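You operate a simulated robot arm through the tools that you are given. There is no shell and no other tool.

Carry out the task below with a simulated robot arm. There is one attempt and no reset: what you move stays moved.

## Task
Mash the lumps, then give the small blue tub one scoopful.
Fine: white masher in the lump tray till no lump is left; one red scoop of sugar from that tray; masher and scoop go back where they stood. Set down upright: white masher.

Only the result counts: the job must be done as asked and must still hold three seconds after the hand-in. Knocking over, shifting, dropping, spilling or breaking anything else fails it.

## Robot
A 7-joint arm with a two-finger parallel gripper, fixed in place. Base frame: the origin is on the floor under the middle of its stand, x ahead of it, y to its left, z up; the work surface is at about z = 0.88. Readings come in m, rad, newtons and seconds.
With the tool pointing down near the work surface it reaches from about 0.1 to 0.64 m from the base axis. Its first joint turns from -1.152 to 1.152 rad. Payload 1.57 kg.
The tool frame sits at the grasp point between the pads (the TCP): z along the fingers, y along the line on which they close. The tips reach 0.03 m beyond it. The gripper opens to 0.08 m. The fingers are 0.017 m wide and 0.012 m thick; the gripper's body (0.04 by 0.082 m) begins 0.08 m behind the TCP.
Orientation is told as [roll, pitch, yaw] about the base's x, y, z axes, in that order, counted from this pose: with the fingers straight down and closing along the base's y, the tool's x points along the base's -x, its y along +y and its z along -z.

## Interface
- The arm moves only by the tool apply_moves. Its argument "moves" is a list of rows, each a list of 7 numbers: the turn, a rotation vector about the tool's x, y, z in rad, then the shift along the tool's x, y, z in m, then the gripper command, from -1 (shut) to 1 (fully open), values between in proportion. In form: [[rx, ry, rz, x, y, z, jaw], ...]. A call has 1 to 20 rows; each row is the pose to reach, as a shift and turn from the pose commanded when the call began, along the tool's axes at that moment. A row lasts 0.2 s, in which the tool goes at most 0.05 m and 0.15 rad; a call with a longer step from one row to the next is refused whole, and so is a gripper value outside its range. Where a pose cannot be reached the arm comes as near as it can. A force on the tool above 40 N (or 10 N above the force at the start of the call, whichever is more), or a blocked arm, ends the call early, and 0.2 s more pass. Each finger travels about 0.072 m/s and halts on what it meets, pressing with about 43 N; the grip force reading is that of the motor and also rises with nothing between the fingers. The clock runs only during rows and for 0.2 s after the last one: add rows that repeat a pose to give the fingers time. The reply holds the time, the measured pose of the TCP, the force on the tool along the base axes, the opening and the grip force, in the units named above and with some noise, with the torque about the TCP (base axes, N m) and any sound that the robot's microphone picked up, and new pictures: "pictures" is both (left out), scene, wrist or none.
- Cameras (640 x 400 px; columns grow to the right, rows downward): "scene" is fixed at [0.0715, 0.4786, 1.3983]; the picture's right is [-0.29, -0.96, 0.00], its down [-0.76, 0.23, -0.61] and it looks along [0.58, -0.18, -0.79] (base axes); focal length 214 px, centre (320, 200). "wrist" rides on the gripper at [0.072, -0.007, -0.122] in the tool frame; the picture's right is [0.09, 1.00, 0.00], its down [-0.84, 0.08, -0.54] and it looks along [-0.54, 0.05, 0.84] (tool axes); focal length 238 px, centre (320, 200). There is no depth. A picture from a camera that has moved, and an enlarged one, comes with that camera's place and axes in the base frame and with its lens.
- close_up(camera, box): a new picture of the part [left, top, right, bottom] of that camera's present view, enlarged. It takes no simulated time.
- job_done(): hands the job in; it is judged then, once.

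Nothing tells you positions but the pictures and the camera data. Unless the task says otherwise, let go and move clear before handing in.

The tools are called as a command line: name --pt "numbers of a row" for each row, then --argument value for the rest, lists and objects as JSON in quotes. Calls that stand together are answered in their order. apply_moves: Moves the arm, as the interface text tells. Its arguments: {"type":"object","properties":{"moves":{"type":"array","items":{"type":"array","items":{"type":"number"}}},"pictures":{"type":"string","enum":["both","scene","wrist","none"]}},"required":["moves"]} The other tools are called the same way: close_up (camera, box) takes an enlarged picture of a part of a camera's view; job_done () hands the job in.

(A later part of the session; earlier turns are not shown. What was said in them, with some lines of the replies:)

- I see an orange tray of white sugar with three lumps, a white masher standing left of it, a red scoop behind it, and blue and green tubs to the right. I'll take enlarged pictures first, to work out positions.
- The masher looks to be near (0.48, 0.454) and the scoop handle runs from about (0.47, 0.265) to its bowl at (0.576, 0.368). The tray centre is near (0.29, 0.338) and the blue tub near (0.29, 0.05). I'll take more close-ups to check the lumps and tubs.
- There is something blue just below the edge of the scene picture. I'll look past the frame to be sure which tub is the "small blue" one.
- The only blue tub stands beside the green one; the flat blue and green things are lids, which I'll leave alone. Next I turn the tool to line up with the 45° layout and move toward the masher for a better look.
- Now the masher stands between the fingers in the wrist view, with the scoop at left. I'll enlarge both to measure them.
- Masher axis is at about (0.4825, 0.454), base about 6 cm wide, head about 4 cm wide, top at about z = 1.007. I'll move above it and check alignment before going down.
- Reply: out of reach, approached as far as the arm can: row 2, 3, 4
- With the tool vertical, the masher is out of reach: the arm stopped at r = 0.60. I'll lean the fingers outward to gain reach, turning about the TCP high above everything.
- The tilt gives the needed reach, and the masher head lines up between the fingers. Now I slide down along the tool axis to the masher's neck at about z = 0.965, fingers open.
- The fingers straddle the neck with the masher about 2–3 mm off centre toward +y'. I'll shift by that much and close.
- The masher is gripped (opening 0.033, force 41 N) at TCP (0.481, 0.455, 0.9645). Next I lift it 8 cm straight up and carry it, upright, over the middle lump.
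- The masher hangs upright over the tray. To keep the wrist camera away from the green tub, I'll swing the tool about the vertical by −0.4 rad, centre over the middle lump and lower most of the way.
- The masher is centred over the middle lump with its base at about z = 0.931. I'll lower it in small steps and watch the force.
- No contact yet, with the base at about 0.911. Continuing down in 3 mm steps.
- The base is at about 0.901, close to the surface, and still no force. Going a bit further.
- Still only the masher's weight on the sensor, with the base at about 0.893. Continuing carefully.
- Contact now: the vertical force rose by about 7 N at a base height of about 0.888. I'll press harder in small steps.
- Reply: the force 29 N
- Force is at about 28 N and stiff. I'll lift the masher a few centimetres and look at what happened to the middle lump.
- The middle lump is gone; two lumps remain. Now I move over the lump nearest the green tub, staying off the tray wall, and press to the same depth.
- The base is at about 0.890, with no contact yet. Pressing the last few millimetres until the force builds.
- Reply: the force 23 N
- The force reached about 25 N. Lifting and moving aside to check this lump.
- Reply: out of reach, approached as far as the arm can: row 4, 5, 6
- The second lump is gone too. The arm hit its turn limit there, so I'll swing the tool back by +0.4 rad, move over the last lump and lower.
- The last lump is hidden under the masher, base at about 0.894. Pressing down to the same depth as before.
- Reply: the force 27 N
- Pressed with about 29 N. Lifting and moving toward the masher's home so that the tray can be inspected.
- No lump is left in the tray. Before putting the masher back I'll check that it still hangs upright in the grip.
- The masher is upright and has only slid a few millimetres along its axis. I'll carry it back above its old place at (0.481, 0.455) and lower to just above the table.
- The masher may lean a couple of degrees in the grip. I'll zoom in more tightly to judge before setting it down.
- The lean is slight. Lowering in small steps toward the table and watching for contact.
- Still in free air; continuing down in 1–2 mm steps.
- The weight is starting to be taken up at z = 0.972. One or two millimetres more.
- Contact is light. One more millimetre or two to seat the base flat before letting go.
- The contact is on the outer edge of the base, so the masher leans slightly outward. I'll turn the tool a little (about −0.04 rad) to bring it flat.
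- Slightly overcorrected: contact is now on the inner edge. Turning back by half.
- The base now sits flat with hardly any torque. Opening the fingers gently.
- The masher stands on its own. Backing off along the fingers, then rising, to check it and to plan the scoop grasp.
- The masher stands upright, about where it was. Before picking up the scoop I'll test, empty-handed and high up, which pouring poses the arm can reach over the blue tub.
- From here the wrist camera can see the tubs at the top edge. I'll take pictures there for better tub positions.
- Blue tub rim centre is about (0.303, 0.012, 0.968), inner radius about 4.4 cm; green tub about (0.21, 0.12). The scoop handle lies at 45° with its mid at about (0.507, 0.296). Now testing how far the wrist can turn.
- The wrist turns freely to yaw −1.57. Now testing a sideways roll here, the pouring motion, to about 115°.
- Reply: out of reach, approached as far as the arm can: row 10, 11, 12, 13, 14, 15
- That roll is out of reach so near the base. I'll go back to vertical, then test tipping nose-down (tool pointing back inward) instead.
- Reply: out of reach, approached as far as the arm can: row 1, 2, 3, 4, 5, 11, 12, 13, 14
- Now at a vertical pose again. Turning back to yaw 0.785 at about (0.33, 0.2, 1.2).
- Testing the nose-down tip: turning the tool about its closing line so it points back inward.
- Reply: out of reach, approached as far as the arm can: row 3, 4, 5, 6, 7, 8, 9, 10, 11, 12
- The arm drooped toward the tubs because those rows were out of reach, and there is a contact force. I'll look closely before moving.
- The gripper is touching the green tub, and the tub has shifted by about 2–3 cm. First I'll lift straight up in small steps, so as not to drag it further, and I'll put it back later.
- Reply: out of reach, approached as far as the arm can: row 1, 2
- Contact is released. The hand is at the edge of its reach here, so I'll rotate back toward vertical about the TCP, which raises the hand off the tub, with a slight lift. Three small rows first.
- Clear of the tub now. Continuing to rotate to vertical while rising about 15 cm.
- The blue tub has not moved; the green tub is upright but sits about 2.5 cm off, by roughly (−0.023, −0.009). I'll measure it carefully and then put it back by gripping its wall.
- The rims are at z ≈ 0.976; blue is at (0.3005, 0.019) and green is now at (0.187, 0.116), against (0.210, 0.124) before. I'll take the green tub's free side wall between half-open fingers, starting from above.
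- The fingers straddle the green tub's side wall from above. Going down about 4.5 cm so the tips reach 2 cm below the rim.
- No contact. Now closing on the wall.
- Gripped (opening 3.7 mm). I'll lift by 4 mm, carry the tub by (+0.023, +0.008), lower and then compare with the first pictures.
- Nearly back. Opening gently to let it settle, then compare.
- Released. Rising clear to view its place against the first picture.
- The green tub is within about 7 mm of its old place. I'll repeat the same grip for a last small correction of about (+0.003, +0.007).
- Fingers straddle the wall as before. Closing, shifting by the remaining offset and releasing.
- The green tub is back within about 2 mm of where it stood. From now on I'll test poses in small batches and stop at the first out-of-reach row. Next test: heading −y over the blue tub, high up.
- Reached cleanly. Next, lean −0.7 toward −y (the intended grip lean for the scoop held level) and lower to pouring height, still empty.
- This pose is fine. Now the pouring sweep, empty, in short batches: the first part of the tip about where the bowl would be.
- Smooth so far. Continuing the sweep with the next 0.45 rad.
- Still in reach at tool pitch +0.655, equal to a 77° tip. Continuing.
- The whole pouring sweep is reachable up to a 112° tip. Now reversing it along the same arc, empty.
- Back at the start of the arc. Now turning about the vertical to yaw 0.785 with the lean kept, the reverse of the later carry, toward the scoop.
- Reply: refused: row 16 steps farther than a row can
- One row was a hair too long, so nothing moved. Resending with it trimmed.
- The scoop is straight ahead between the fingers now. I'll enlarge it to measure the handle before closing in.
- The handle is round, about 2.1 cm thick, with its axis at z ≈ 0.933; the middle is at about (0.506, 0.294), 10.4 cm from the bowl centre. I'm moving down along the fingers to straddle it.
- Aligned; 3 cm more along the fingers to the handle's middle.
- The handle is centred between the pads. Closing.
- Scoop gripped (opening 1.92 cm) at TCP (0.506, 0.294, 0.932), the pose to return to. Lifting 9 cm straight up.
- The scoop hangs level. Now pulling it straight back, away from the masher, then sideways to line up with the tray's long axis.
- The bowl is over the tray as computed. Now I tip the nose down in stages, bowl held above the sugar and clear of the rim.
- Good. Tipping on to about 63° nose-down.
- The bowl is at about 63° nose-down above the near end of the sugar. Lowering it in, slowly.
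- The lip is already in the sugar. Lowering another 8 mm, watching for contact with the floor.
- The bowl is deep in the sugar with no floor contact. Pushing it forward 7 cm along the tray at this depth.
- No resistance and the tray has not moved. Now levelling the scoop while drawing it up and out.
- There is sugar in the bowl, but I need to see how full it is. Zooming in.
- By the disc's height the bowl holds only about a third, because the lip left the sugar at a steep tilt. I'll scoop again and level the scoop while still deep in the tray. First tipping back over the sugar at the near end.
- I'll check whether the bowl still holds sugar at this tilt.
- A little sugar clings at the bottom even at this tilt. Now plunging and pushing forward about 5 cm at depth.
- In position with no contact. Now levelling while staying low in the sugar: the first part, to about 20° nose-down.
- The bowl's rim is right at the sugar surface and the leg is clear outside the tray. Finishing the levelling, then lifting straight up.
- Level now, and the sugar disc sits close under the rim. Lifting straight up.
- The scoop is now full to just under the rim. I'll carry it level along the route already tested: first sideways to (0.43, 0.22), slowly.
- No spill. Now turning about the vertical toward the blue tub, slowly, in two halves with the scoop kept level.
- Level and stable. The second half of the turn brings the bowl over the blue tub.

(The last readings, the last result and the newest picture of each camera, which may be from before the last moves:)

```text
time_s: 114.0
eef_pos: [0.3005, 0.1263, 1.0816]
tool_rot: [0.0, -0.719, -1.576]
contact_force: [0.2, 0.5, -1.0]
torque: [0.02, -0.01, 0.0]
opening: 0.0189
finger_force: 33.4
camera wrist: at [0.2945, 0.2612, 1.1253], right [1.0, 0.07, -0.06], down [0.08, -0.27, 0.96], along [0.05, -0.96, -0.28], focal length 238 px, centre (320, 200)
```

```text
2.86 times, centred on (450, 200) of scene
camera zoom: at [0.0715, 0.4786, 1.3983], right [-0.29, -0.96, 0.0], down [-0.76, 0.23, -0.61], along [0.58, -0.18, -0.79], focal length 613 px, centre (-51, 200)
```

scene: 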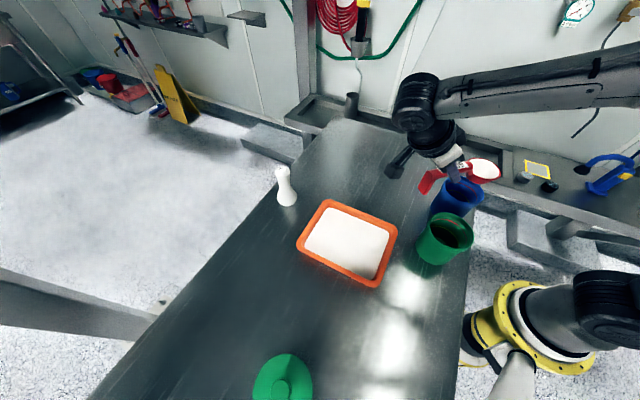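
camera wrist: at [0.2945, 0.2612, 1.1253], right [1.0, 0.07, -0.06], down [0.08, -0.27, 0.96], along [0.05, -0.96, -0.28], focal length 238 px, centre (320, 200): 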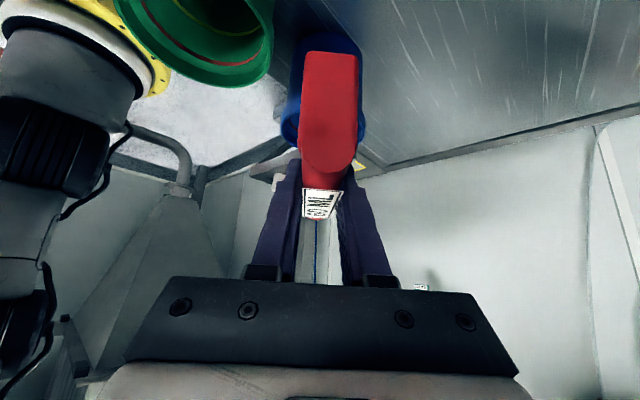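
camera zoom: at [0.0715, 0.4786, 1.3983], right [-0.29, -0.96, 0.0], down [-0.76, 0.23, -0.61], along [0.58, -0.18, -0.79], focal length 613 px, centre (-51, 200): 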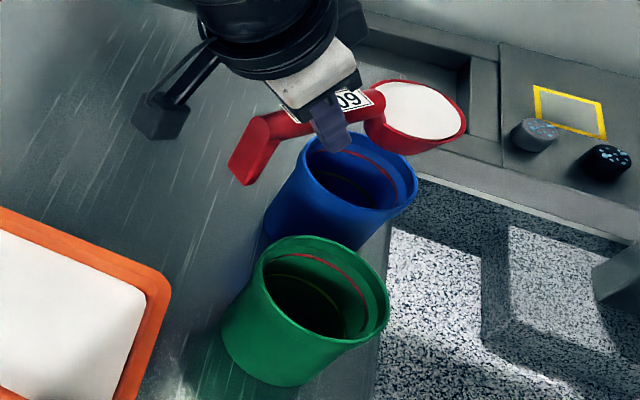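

The bowl hangs over the blue tub, within about a centimetre of centre. Lowering it 3 cm so that its bottom is about 2 cm above the tub rim.

apply_moves --pt "0 0 0 0.0076 0 0.0067 -1" --pt "0 0 0 0.0152 0 0.0133 -1" --pt "0 0 0 0.0228 0 0.02 -1" --pt "0 0 0 0.0228 0 0.02 -1"

close_up --camera "scene" --box '[400, 140, 500, 240]'

```text
time_s: 115.0
eef_pos: [0.3002, 0.1276, 1.052]
tool_rot: [-0.001, -0.722, -1.57]
contact_force: [0.6, 0.0, -0.3]
torque: [-0.01, -0.02, 0.01]
opening: 0.0192
finger_force: 33.2
camera wrist: at [0.2939, 0.2637, 1.0951], right [1.0, 0.07, -0.06], down [0.08, -0.27, 0.96], along [0.05, -0.96, -0.28], focal length 238 px, centre (320, 200)
```

scene: 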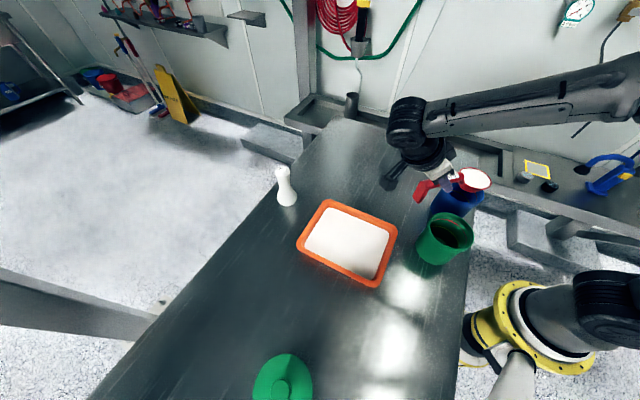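
wrist: 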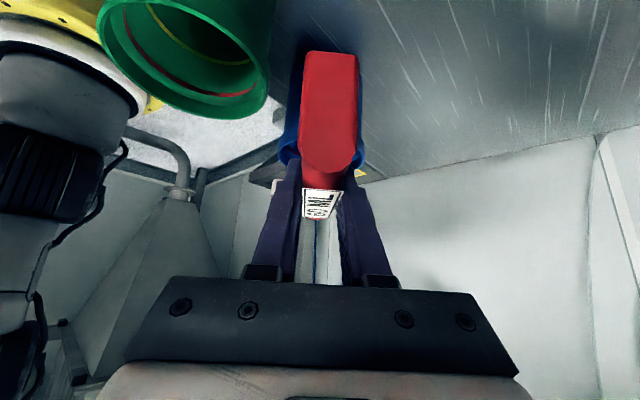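

```text
4.00 times, centred on (450, 190) of scene
camera zoom: at [0.0715, 0.4786, 1.3983], right [-0.29, -0.96, 0.0], down [-0.76, 0.23, -0.61], along [0.58, -0.18, -0.79], focal length 858 px, centre (-200, 240)
```

zoom: 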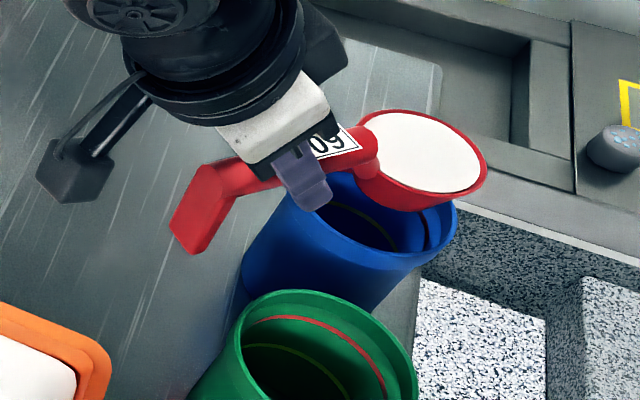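

The bowl sits right over the tub mouth. Starting the pour: tipping nose-down about the bowl in 0.1 rad steps to about 57°.

apply_moves --pt "0 0.1 0 -0.0086 0.002 -0.0056 -1" --pt "0 0.2 0 -0.0176 0.004 -0.0104 -1" --pt "0 0.3 0 -0.0271 0.004 -0.0142 -1" --pt "0 0.4 0 -0.0369 0.004 -0.017 -1" --pt "0 0.5 0 -0.047 0.004 -0.0189 -1" --pt "0 0.6 0 -0.0572 0.004 -0.0197 -1" --pt "0 0.7 0 -0.0675 0.004 -0.0196 -1" --pt "0 0.8 0 -0.0776 0.004 -0.0184 -1" --pt "0 0.9 0 -0.0876 0.004 -0.0161 -1" --pt "0 1.0 0 -0.0973 0.004 -0.013 -1"

close_up --camera "scene" --box '[400, 140, 500, 240]'

```text
time_s: 117.2
eef_pos: [0.3052, 0.0646, 1.1252]
tool_rot: [-0.001, 0.283, -1.57]
contact_force: [0.6, 0.8, 0.4]
torque: [0.02, -0.02, -0.02]
opening: 0.0192
finger_force: 33.3
camera wrist: at [0.2975, 0.1011, 1.2619], right [1.0, 0.09, 0.03], down [0.08, -0.95, 0.29], along [0.05, -0.29, -0.96], focal length 238 px, centre (320, 200)
```

scene: 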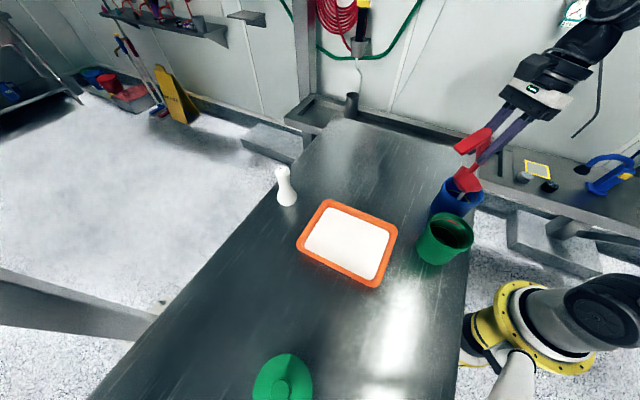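
wrist: 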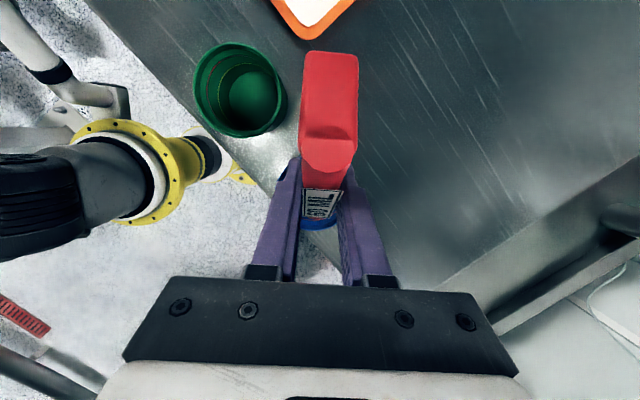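

```text
4.00 times, centred on (450, 190) of scene
camera zoom: at [0.0714, 0.4786, 1.3983], right [-0.29, -0.96, 0.0], down [-0.76, 0.23, -0.61], along [0.58, -0.18, -0.79], focal length 858 px, centre (-200, 240)
```

zoom: 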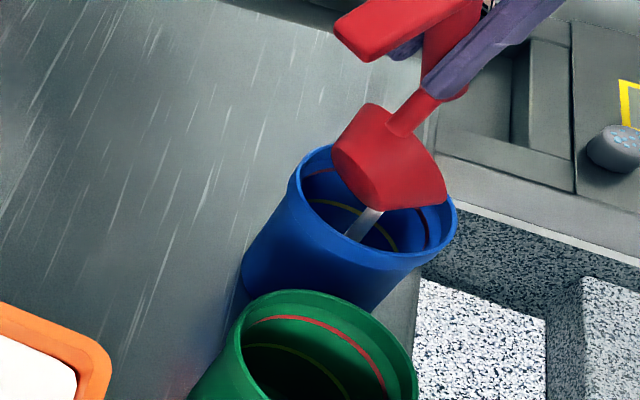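

Sugar is streaming into the blue tub. Tipping on to about 110° to empty the bowl.

apply_moves --pt "0 0.0 0 0 0 0 -1" --pt "0 0.1 0 -0.0086 0 -0.0056 -1" --pt "0 0.2 0 -0.0176 0 -0.0104 -1" --pt "0 0.3 0 -0.0271 0 -0.0142 -1" --pt "0 0.4 0 -0.0369 0 -0.017 -1" --pt "0 0.4 0 -0.0369 0 -0.017 -1"

close_up --camera "scene" --box '[400, 140, 500, 240]'

```text
time_s: 118.6
eef_pos: [0.3036, 0.0244, 1.1303]
tool_rot: [0.0, 0.68, -1.572]
contact_force: [-0.4, 0.0, -1.0]
torque: [-0.01, -0.01, 0.03]
opening: 0.0191
finger_force: 33.0
camera wrist: at [0.2972, 0.0052, 1.2694], right [1.0, 0.07, 0.06], down [0.08, -0.99, -0.11], along [0.05, 0.11, -0.99], focal length 238 px, centre (320, 200)
```

scene: 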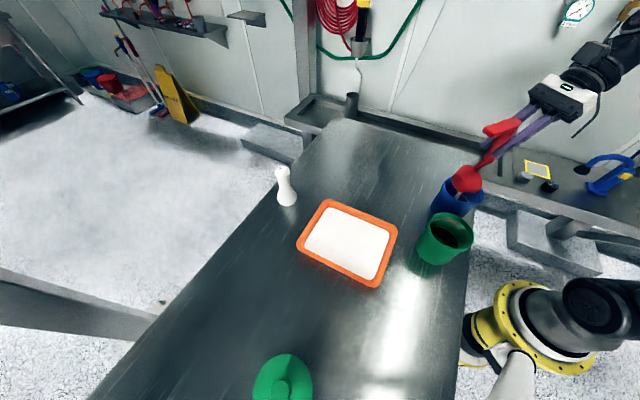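
wrist: 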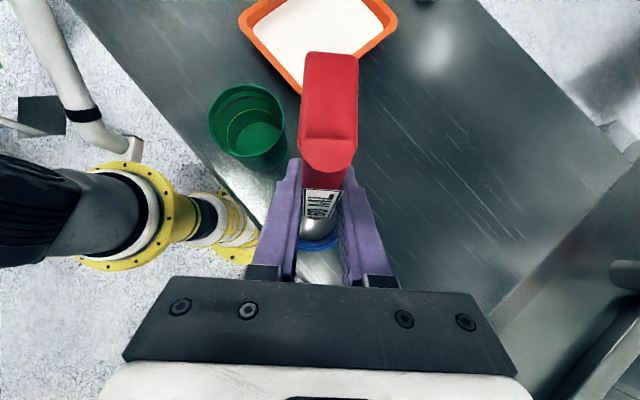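

```text
4.00 times, centred on (450, 190) of scene
camera zoom: at [0.0715, 0.4786, 1.3983], right [-0.29, -0.96, 0.0], down [-0.76, 0.23, -0.61], along [0.58, -0.18, -0.79], focal length 858 px, centre (-200, 240)
```

zoom: 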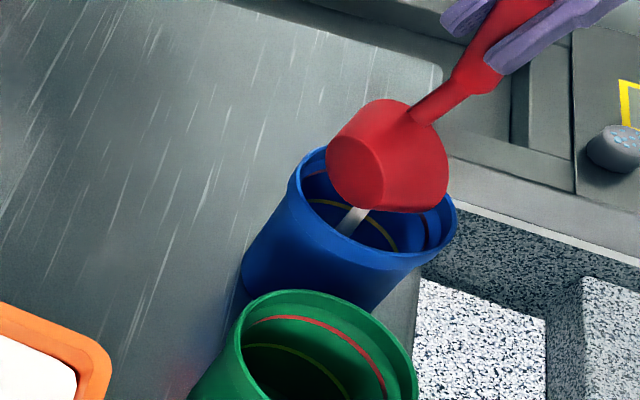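

The stream still lands inside the tub. Tipping further to finish.

apply_moves --pt "0 0.1 0 -0.0086 0 -0.0056 -1" --pt "0 0.2 0 -0.0176 0 -0.0104 -1" --pt "0 0.3 0 -0.0271 0 -0.0142 -1" --pt "0 0.4 0 -0.0369 0 -0.017 -1" --pt "0 0.5 0 -0.047 0 -0.0189 -1" --pt "0 0.54 0 -0.051 0 -0.0192 -1" --pt "0 0.54 0 -0.051 0 -0.0192 -1" --pt "0 0.54 0 -0.051 0 -0.0192 -1" --pt "0 0.54 0 -0.051 0 -0.0192 -1" --pt "0 0.54 0 -0.051 0 -0.0192 -1"

close_up --camera "scene" --box '[400, 140, 500, 240]'

```text
time_s: 120.8
eef_pos: [0.3038, -0.0268, 1.1167]
tool_rot: [0.001, 1.22, -1.572]
contact_force: [0.1, -0.3, -0.1]
torque: [0.0, 0.0, -0.02]
opening: 0.0191
finger_force: 33.0
camera wrist: at [0.2981, -0.1157, 1.2248], right [1.0, 0.03, 0.09], down [0.08, -0.8, -0.6], along [0.05, 0.6, -0.8], focal length 238 px, centre (320, 200)
```

scene: 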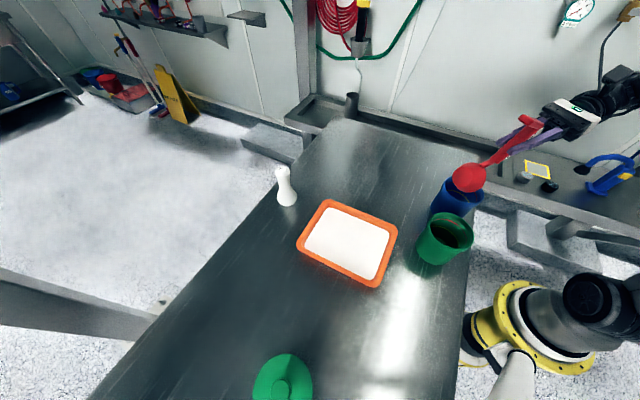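
wrist: 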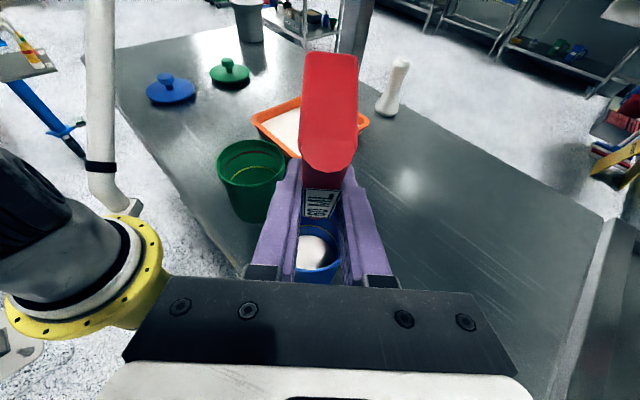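

```text
4.00 times, centred on (450, 190) of scene
camera zoom: at [0.0715, 0.4786, 1.3983], right [-0.29, -0.96, 0.0], down [-0.76, 0.23, -0.61], along [0.58, -0.18, -0.79], focal length 858 px, centre (-200, 240)
```

zoom: 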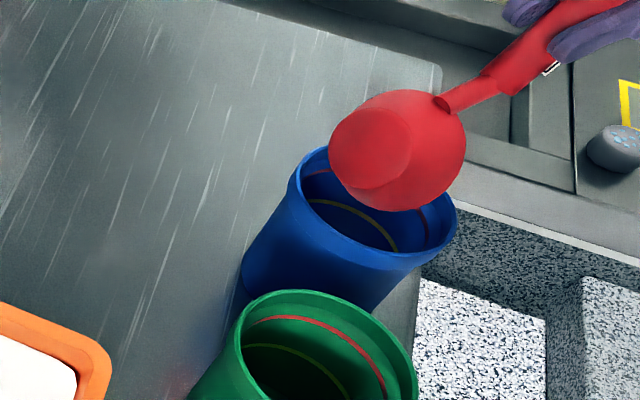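

The stream has ended and a white heap shows in the blue tub. Checking from the wrist camera before tipping back.

close_up --camera "wrist" --box '[270, 180, 370, 290]'

close_up --camera "wrist" --box '[180, 60, 420, 290]'

```text
3.64 times, centred on (320, 235) of wrist
camera zoom: at [0.2981, -0.1157, 1.2248], right [1.0, 0.03, 0.09], down [0.08, -0.8, -0.6], along [0.05, 0.6, -0.8], focal length 867 px, centre (320, 73)
```

zoom: 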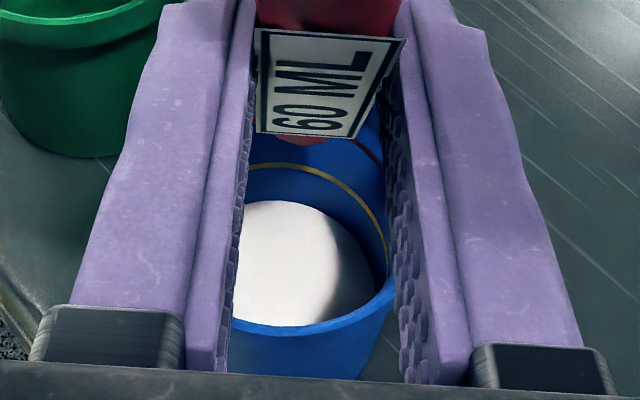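

```text
1.74 times, centred on (300, 175) of wrist
camera zoom: at [0.2981, -0.1157, 1.2248], right [1.0, 0.03, 0.09], down [0.08, -0.8, -0.6], along [0.05, 0.6, -0.8], focal length 414 px, centre (355, 244)
```

zoom: 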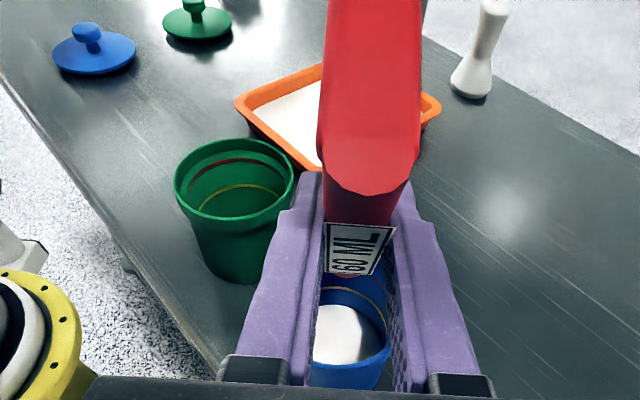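

The sugar is in the blue tub and nothing landed outside. Tipping the scoop back to level along the same arc.

apply_moves --pt "0 -0.15 0 0.0117 0 0.01 -1" --pt "0 -0.3 0 0.0217 0 0.0216 -1" --pt "0 -0.45 0 0.0299 0 0.0346 -1" --pt "0 -0.6 0 0.0361 0 0.0486 -1" --pt "0 -0.75 0 0.0401 0 0.0634 -1" --pt "0 -0.9 0 0.0418 0 0.0787 -1" --pt "0 -1.05 0 0.0412 0 0.094 -1" --pt "0 -1.2 0 0.0384 0 0.1091 -1" --pt "0 -1.35 0 0.0333 0 0.1235 -1" --pt "0 -1.5 0 0.0262 0 0.1371 -1" --pt "0 -1.65 0 0.017 0 0.1495 -1" --pt "0 -1.8 0 0.0062 0 0.1603 -1" --pt "0 -1.94 0 -0.0053 0 0.1688 -1" --pt "0 -1.94 0 -0.0053 0 0.1688 -1"

close_up --camera "scene" --box '[400, 140, 500, 240]'

```text
time_s: 123.8
eef_pos: [0.3033, 0.1291, 1.0516]
tool_rot: [0.001, -0.722, -1.573]
contact_force: [-0.4, 0.0, -0.5]
torque: [0.05, -0.02, 0.05]
opening: 0.019
finger_force: 33.4
camera wrist: at [0.2962, 0.2653, 1.0949], right [1.0, 0.07, -0.06], down [0.08, -0.27, 0.96], along [0.05, -0.96, -0.27], focal length 238 px, centre (320, 200)
```

scene: 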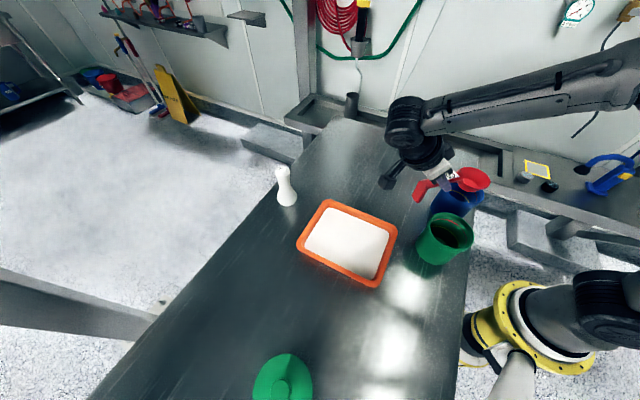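
wrist: 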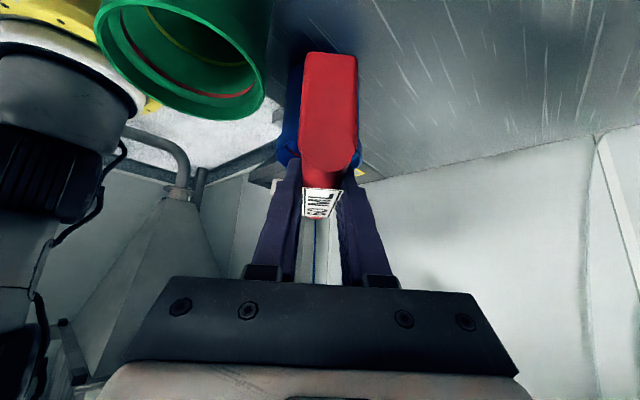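

```text
4.00 times, centred on (450, 190) of scene
camera zoom: at [0.0714, 0.4786, 1.3983], right [-0.29, -0.96, 0.0], down [-0.76, 0.23, -0.61], along [0.58, -0.18, -0.79], focal length 858 px, centre (-200, 240)
```

zoom: 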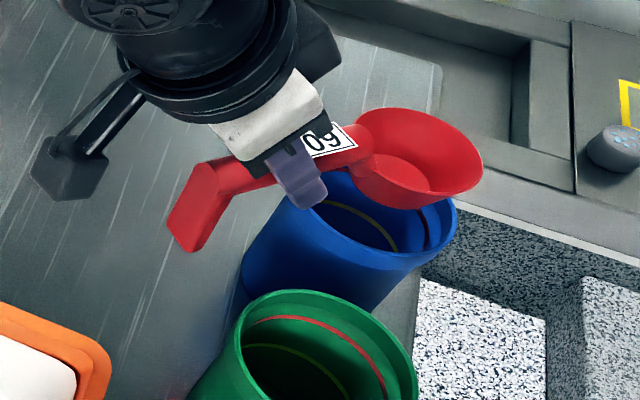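

The bowl is empty. Lifting and turning back along the tested route to yaw 0.79.

apply_moves --pt "0 0 0 -0.0099 0 -0.0113 -1" --pt "0 0 0 -0.0198 0 -0.0225 -1" --pt "-0.0975 0 -0.1107 -0.0155 0.008 -0.0263 -1" --pt "-0.195 0 -0.2214 -0.0113 0.016 -0.03 -1" --pt "-0.2925 0 -0.3321 -0.007 0.0239 -0.0338 -1" --pt "-0.39 0 -0.4428 -0.0028 0.0319 -0.0375 -1" --pt "-0.4875 0 -0.5535 0.0015 0.0399 -0.0413 -1" --pt "-0.585 0 -0.6642 0.0058 0.0479 -0.0451 -1" --pt "-0.6825 0 -0.7749 0.01 0.0559 -0.0488 -1" --pt "-0.78 0 -0.8856 0.0143 0.0638 -0.0526 -1" --pt "-0.8775 0 -0.9963 0.0185 0.0718 -0.0563 -1" --pt "-0.975 0 -1.107 0.0228 0.0798 -0.0601 -1" --pt "-1.0725 0 -1.2177 0.0271 0.0878 -0.0639 -1" --pt "-1.17 0 -1.3284 0.0313 0.0958 -0.0676 -1" --pt "-1.2675 0 -1.4391 0.0356 0.1037 -0.0714 -1" --pt "-1.365 0 -1.5498 0.0398 0.1117 -0.0751 -1" --pt "-1.4625 0 -1.6605 0.0441 0.1197 -0.0789 -1" --pt "-1.56 0 -1.771 0.0484 0.1277 -0.0826 -1" --pt "-1.56 0 -1.771 0.0484 0.1277 -0.0826 -1"

close_up --camera "scene" --box '[290, 130, 420, 220]'

```text
time_s: 127.8
eef_pos: [0.4322, 0.2203, 1.0822]
tool_rot: [0.005, -0.725, 0.786]
contact_force: [0.3, 0.8, -0.3]
torque: [0.01, -0.01, -0.01]
opening: 0.0188
finger_force: 33.2
camera wrist: at [0.3427, 0.1201, 1.1256], right [-0.75, 0.65, -0.06], down [0.14, 0.24, 0.96], along [0.64, 0.72, -0.27], focal length 238 px, centre (320, 200)
```

scene: 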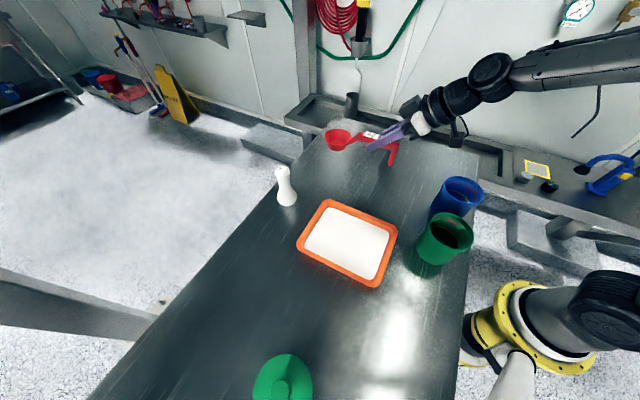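
wrist: 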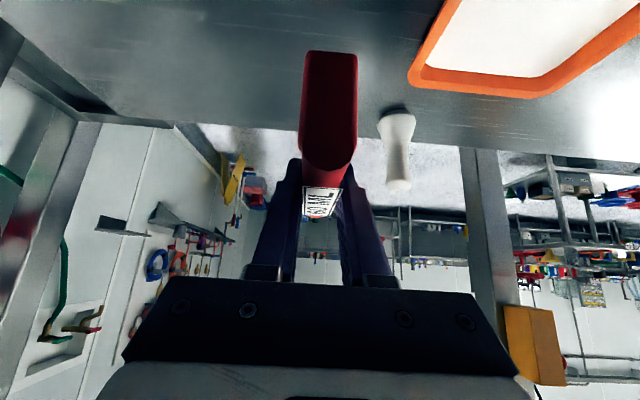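

```text
4.44 times, centred on (355, 175) of scene
camera zoom: at [0.0715, 0.4786, 1.3983], right [-0.29, -0.96, 0.0], down [-0.76, 0.23, -0.61], along [0.58, -0.18, -0.79], focal length 953 px, centre (164, 311)
```

zoom: 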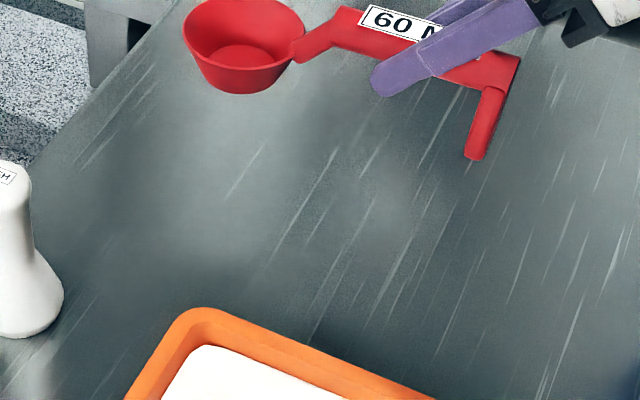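

Back on the approach line. Moving to just above the scoop's home with the original grip orientation restored.

apply_moves --pt "0.002 0.003 -0.0015 -0.0096 0 0.0286 -1" --pt "0.0045 0.006 -0.003 -0.0193 0 0.0572 -1" --pt "0.007 0.009 -0.0045 -0.0289 0 0.0857 -1" --pt "0.009 0.012 -0.006 -0.0385 0 0.1143 -1" --pt "0.009 0.012 -0.006 -0.0385 0 0.1143 -1"

close_up --camera "scene" --box '[280, 120, 400, 210]'

```text
time_s: 129.0
eef_pos: [0.5066, 0.2936, 1.0205]
tool_rot: [-0.015, -0.712, 0.797]
contact_force: [1.4, -0.6, -1.0]
torque: [-0.01, 0.01, 0.02]
opening: 0.0189
finger_force: 33.6
camera wrist: at [0.4166, 0.1951, 1.0657], right [-0.75, 0.65, -0.07], down [0.14, 0.26, 0.96], along [0.64, 0.71, -0.28], focal length 238 px, centre (320, 200)
```

scene: 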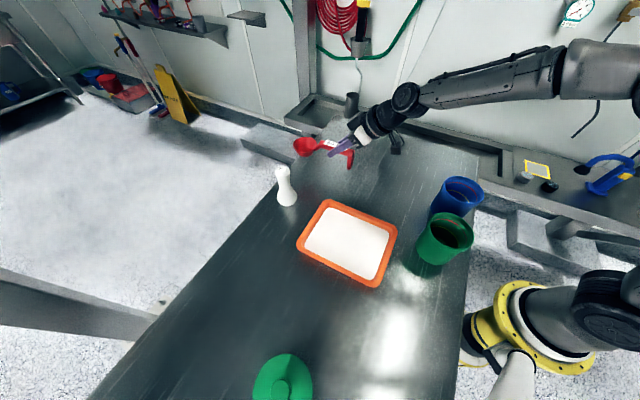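
wrist: 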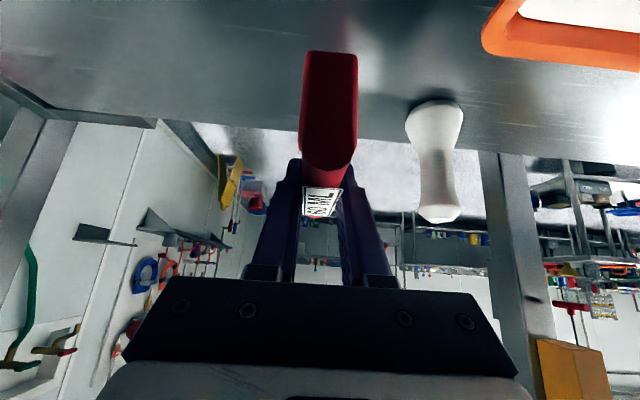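

```text
4.44 times, centred on (340, 165) of scene
camera zoom: at [0.0715, 0.4786, 1.3983], right [-0.29, -0.96, 0.0], down [-0.76, 0.23, -0.61], along [0.58, -0.18, -0.79], focal length 953 px, centre (231, 356)
```

zoom: 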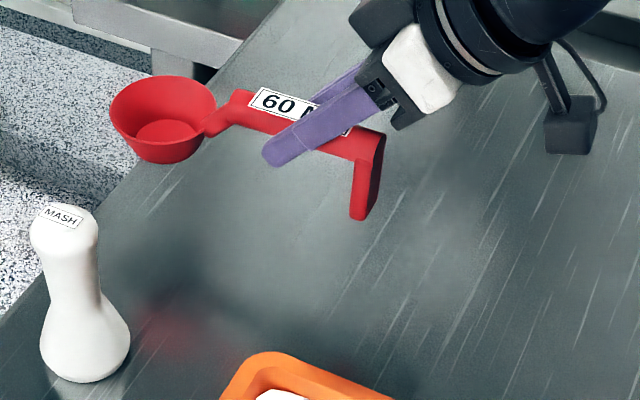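

Lined up above its home. Lowering 7.5 cm, then the last stretch slowly.

apply_moves --pt "0 0 0 0.0164 0 0.0189 -1" --pt "0 0 0 0.0327 0 0.0378 -1" --pt "0 0 0 0.0458 0 0.053 -1" --pt "0 0 0 0.0523 0 0.0605 -1" --pt "0 0 0 0.0523 0 0.0605 -1"

close_up --camera "scene" --box '[290, 140, 390, 210]'

```text
time_s: 130.2
eef_pos: [0.5062, 0.2927, 0.9408]
tool_rot: [-0.013, -0.711, 0.794]
contact_force: [-0.4, 0.9, -1.3]
torque: [-0.01, -0.01, -0.04]
opening: 0.0192
finger_force: 33.5
camera wrist: at [0.4158, 0.1941, 0.9858], right [-0.75, 0.65, -0.07], down [0.14, 0.26, 0.96], along [0.64, 0.71, -0.28], focal length 238 px, centre (320, 200)
```

scene: 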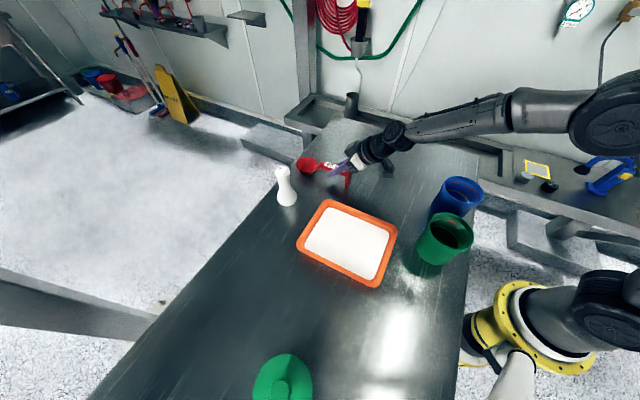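
wrist: 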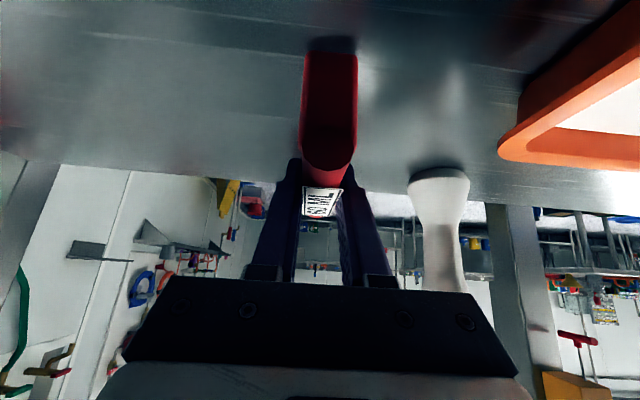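

```text
5.71 times, centred on (340, 175) of scene
camera zoom: at [0.0715, 0.4786, 1.3983], right [-0.29, -0.96, 0.0], down [-0.76, 0.23, -0.61], along [0.58, -0.18, -0.79], focal length 1226 px, centre (206, 343)
```

zoom: 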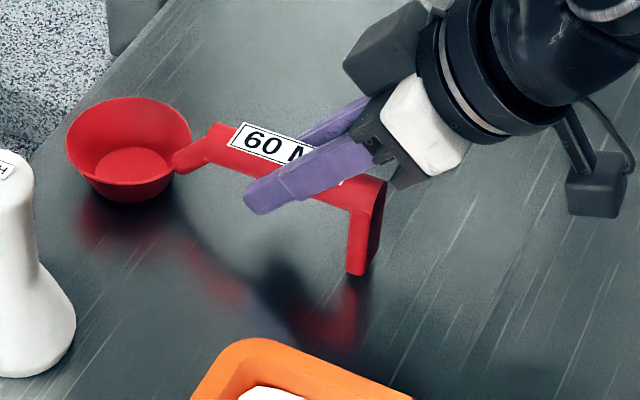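

About 8 mm to go, with the bowl end a few millimetres low. I'll raise the nose by 0.025 rad while lowering, then feel for contact.

apply_moves --pt "0 -0.012 0 0.002 0 0.0023 -1" --pt "0 -0.025 0 0.0039 0 0.0045 -1" --pt "0 -0.025 0 0.0046 0 0.0053 -1" --pt "0 -0.025 0 0.0046 0 0.0053 -1" --pictures "none"

close_up --camera "scene" --box '[290, 140, 390, 210]'

```text
time_s: 131.2
eef_pos: [0.5072, 0.2948, 0.9362]
tool_rot: [-0.014, -0.74, 0.797]
contact_force: [-0.1, -0.7, 8.7]
torque: [-0.26, 0.39, 0.01]
opening: 0.0192
finger_force: 32.9
```

```text
5.71 times, centred on (340, 175) of scene
camera zoom: at [0.0713, 0.4785, 1.3984], right [-0.29, -0.96, 0.0], down [-0.76, 0.23, -0.61], along [0.58, -0.18, -0.79], focal length 1226 px, centre (206, 343)
```

zoom: 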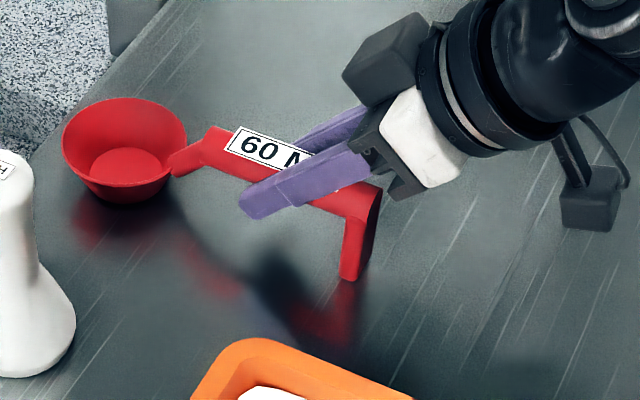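

The leg touched first, so I overcorrected slightly. Lowering the nose by about 0.02 rad to balance.

apply_moves --pt "0 0.01 0 -0.0003 0 -0.0004 -1" --pt "0 0.02 0 -0.0003 0 -0.0004 -1" --pt "0 0.02 0 -0.0003 0 -0.0004 -1" --pictures "none"

close_up --camera "scene" --box '[290, 140, 390, 210]'

```text
time_s: 132.0
eef_pos: [0.506, 0.2947, 0.9346]
tool_rot: [-0.014, -0.72, 0.795]
contact_force: [1.1, 1.0, 9.3]
torque: [0.74, -0.5, -0.12]
opening: 0.019
finger_force: 33.0
```

```text
5.71 times, centred on (340, 175) of scene
camera zoom: at [0.0713, 0.4785, 1.3984], right [-0.29, -0.96, 0.0], down [-0.76, 0.23, -0.61], along [0.58, -0.18, -0.79], focal length 1226 px, centre (206, 343)
```

zoom: 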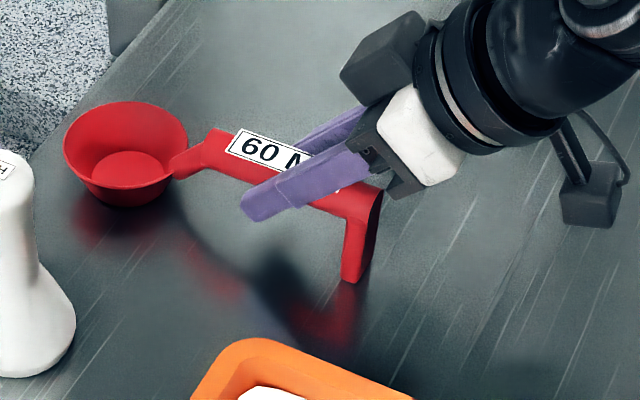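

Both ends are within a millimetre or so of the table, and the place matches the first picture within about 2 mm. Releasing.

apply_moves --pt "0 -0.008 0 -0.0003 0 -0.0004 -1" --pt "0 -0.008 0 -0.0003 0 -0.0004 -0.5" --pt "0 -0.008 0 -0.0003 0 -0.0004 -0.2" --pt "0 -0.008 0 -0.0003 0 -0.0004 0.3" --pt "0 -0.008 0 -0.0003 0 -0.0004 0.8" --pt "0 -0.008 0 -0.0003 0 -0.0004 1" --pt "0 -0.008 0 -0.0003 0 -0.0004 1"

close_up --camera "scene" --box '[290, 140, 390, 210]'

```text
time_s: 133.6
eef_pos: [0.5061, 0.2933, 0.9354]
tool_rot: [-0.012, -0.725, 0.795]
contact_force: [-0.1, 0.6, -0.2]
torque: [0.01, -0.02, 0.03]
opening: 0.0799
finger_force: 0.2
camera wrist: at [0.4153, 0.1948, 0.9788], right [-0.75, 0.65, -0.07], down [0.13, 0.25, 0.96], along [0.65, 0.71, -0.27], focal length 238 px, centre (320, 200)
```

scene: 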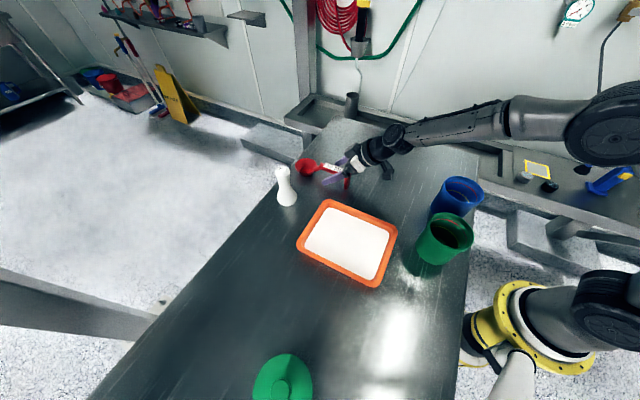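
wrist: 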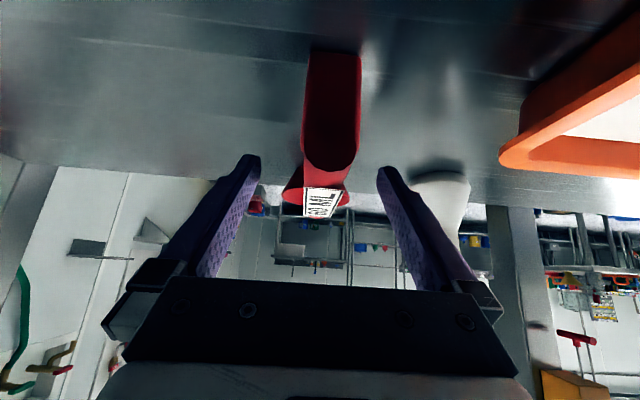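

```text
5.71 times, centred on (340, 175) of scene
camera zoom: at [0.0715, 0.4786, 1.3983], right [-0.29, -0.96, 0.0], down [-0.76, 0.23, -0.61], along [0.58, -0.18, -0.79], focal length 1226 px, centre (206, 343)
```

zoom: 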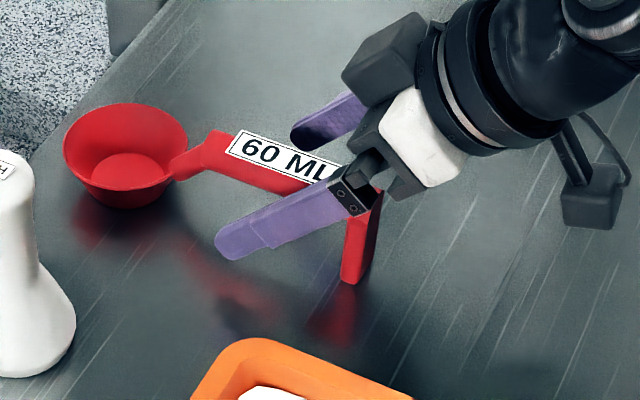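

The scoop rests flat at its old place, within about 2 mm. Backing off along the fingers.

apply_moves --pt "0 0 0 0 0 -0.03 1" --pt "0 0 0 0 0 -0.07 1" --pt "0 0 0 0 0 -0.11 1" --pt "0 0 0 0 0 -0.15 1" --pt "0 0 0 0 0 -0.18 1" --pt "0 0 0 0 0 -0.18 1"

close_up --camera "scene" --box '[250, 140, 370, 220]'

close_up --camera "scene" --box '[400, 160, 500, 280]'

close_up --camera "scene" --box '[290, 190, 410, 300]'

```text
time_s: 135.0
eef_pos: [0.4201, 0.2113, 1.0678]
tool_rot: [-0.012, -0.722, 0.795]
contact_force: [0.2, -0.9, -1.2]
torque: [0.01, 0.01, 0.0]
opening: 0.0803
finger_force: 0.1
camera wrist: at [0.3294, 0.1128, 1.1113], right [-0.75, 0.65, -0.07], down [0.13, 0.25, 0.96], along [0.65, 0.71, -0.27], focal length 238 px, centre (320, 200)
```

scene: 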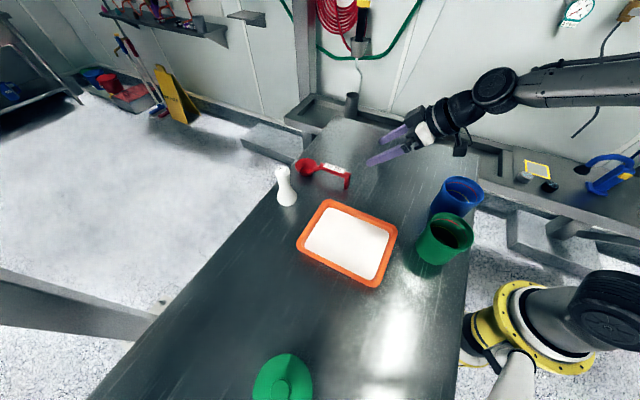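
wrist: 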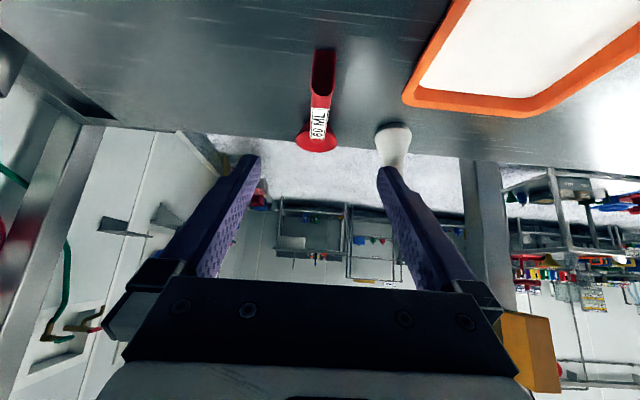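

```text
5.00 times, centred on (310, 180) of scene
camera zoom: at [0.0714, 0.4786, 1.3983], right [-0.29, -0.96, 0.0], down [-0.76, 0.23, -0.61], along [0.58, -0.18, -0.79], focal length 1072 px, centre (370, 300)
```

zoom: 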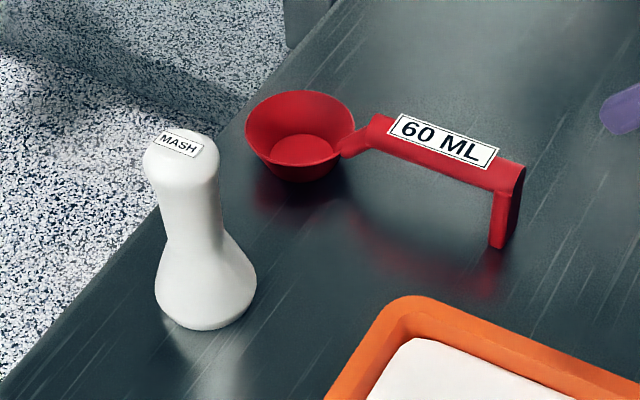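

```text
3.33 times, centred on (450, 220) of scene
camera zoom: at [0.0714, 0.4786, 1.3983], right [-0.29, -0.96, 0.0], down [-0.76, 0.23, -0.61], along [0.58, -0.18, -0.79], focal length 715 px, centre (-113, 133)
```

zoom: 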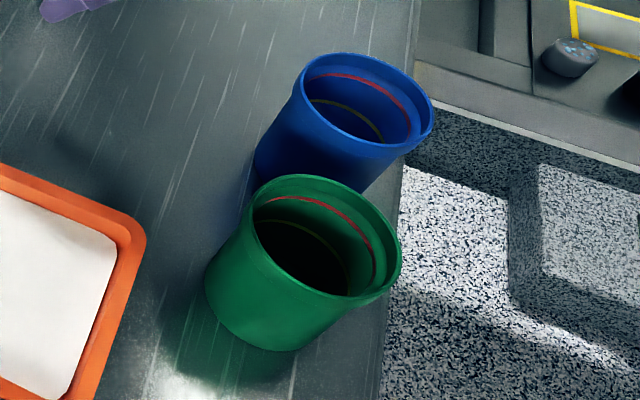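

```text
3.64 times, centred on (350, 245) of scene
camera zoom: at [0.0714, 0.4786, 1.3983], right [-0.29, -0.96, 0.0], down [-0.76, 0.23, -0.61], along [0.58, -0.18, -0.79], focal length 780 px, centre (211, 36)
```

zoom: 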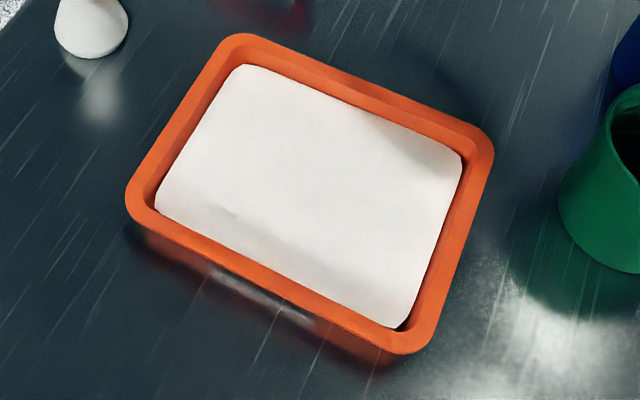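

Everything stands where it did. One last close look at the tray for leftover lumps, and into the blue tub.

close_up --camera "scene" --box '[310, 210, 380, 260]'

close_up --camera "scene" --box '[340, 210, 400, 280]'

close_up --camera "scene" --box '[435, 165, 495, 215]'

```text
8.00 times, centred on (345, 235) of scene
camera zoom: at [0.0714, 0.4786, 1.3983], right [-0.29, -0.96, 0.0], down [-0.76, 0.23, -0.61], along [0.58, -0.18, -0.79], focal length 1716 px, centre (120, -80)
```

zoom: 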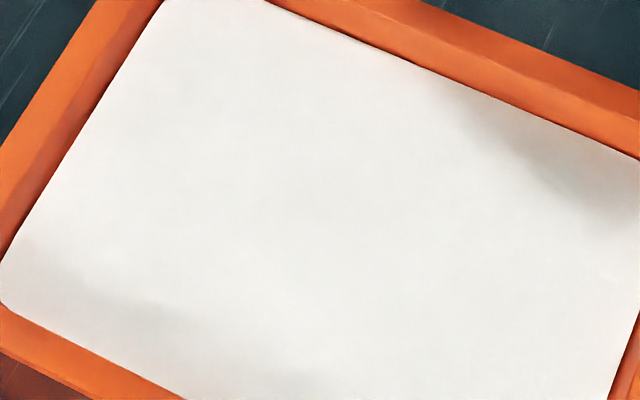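

```text
5.71 times, centred on (370, 245) of scene
camera zoom: at [0.0714, 0.4786, 1.3983], right [-0.29, -0.96, 0.0], down [-0.76, 0.23, -0.61], along [0.58, -0.18, -0.79], focal length 1226 px, centre (34, -57)
```

zoom: 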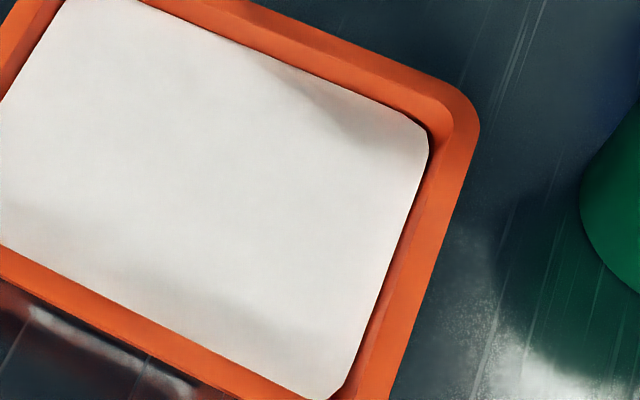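

```text
8.00 times, centred on (465, 190) of scene
camera zoom: at [0.0714, 0.4786, 1.3983], right [-0.29, -0.96, 0.0], down [-0.76, 0.23, -0.61], along [0.58, -0.18, -0.79], focal length 1716 px, centre (-840, 280)
```

zoom: 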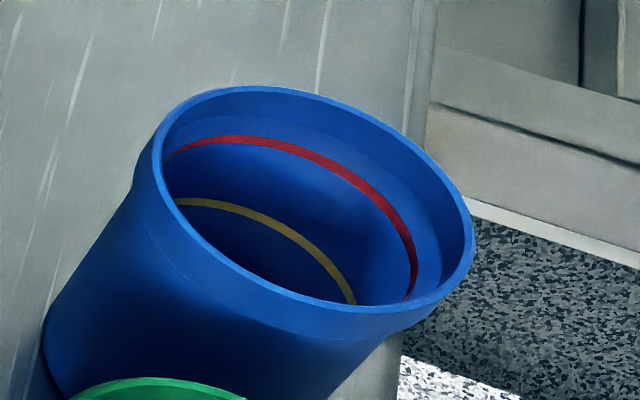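

All three lumps are mashed, and the blue tub has one full scoop of sugar. The masher stands upright at its place and the scoop is back at its own. I did bump the green tub while testing a pose, but I put it back to within about 2 mm. The gripper is clear, so I'm handing in.

job_done

```text
The job is handed in.
```

I've handed the job in. The result of the judging hasn't come back.

- **Lumps:** all three are mashed, and the last close-ups of the tray show none left.
- **Sugar:** the blue tub got one full red scoop from that tray. My first scoop was only about a third full, so I tipped most of it back into the tray and scooped again. I saw no sugar land outside the tub.
- **Masher and scoop:** both are back where they stood, within about 2–3 mm, and the masher is upright. Nothing is in the gripper and it is clear of everything.
- **Green tub:** I shifted it by about 2.5 cm. While I was testing an arm pose, the arm went out of reach and dropped onto it. I gripped it by its wall and put it back to within about 2 mm. It stayed upright and nothing spilled. It could still count against the result if any shift during the job does.
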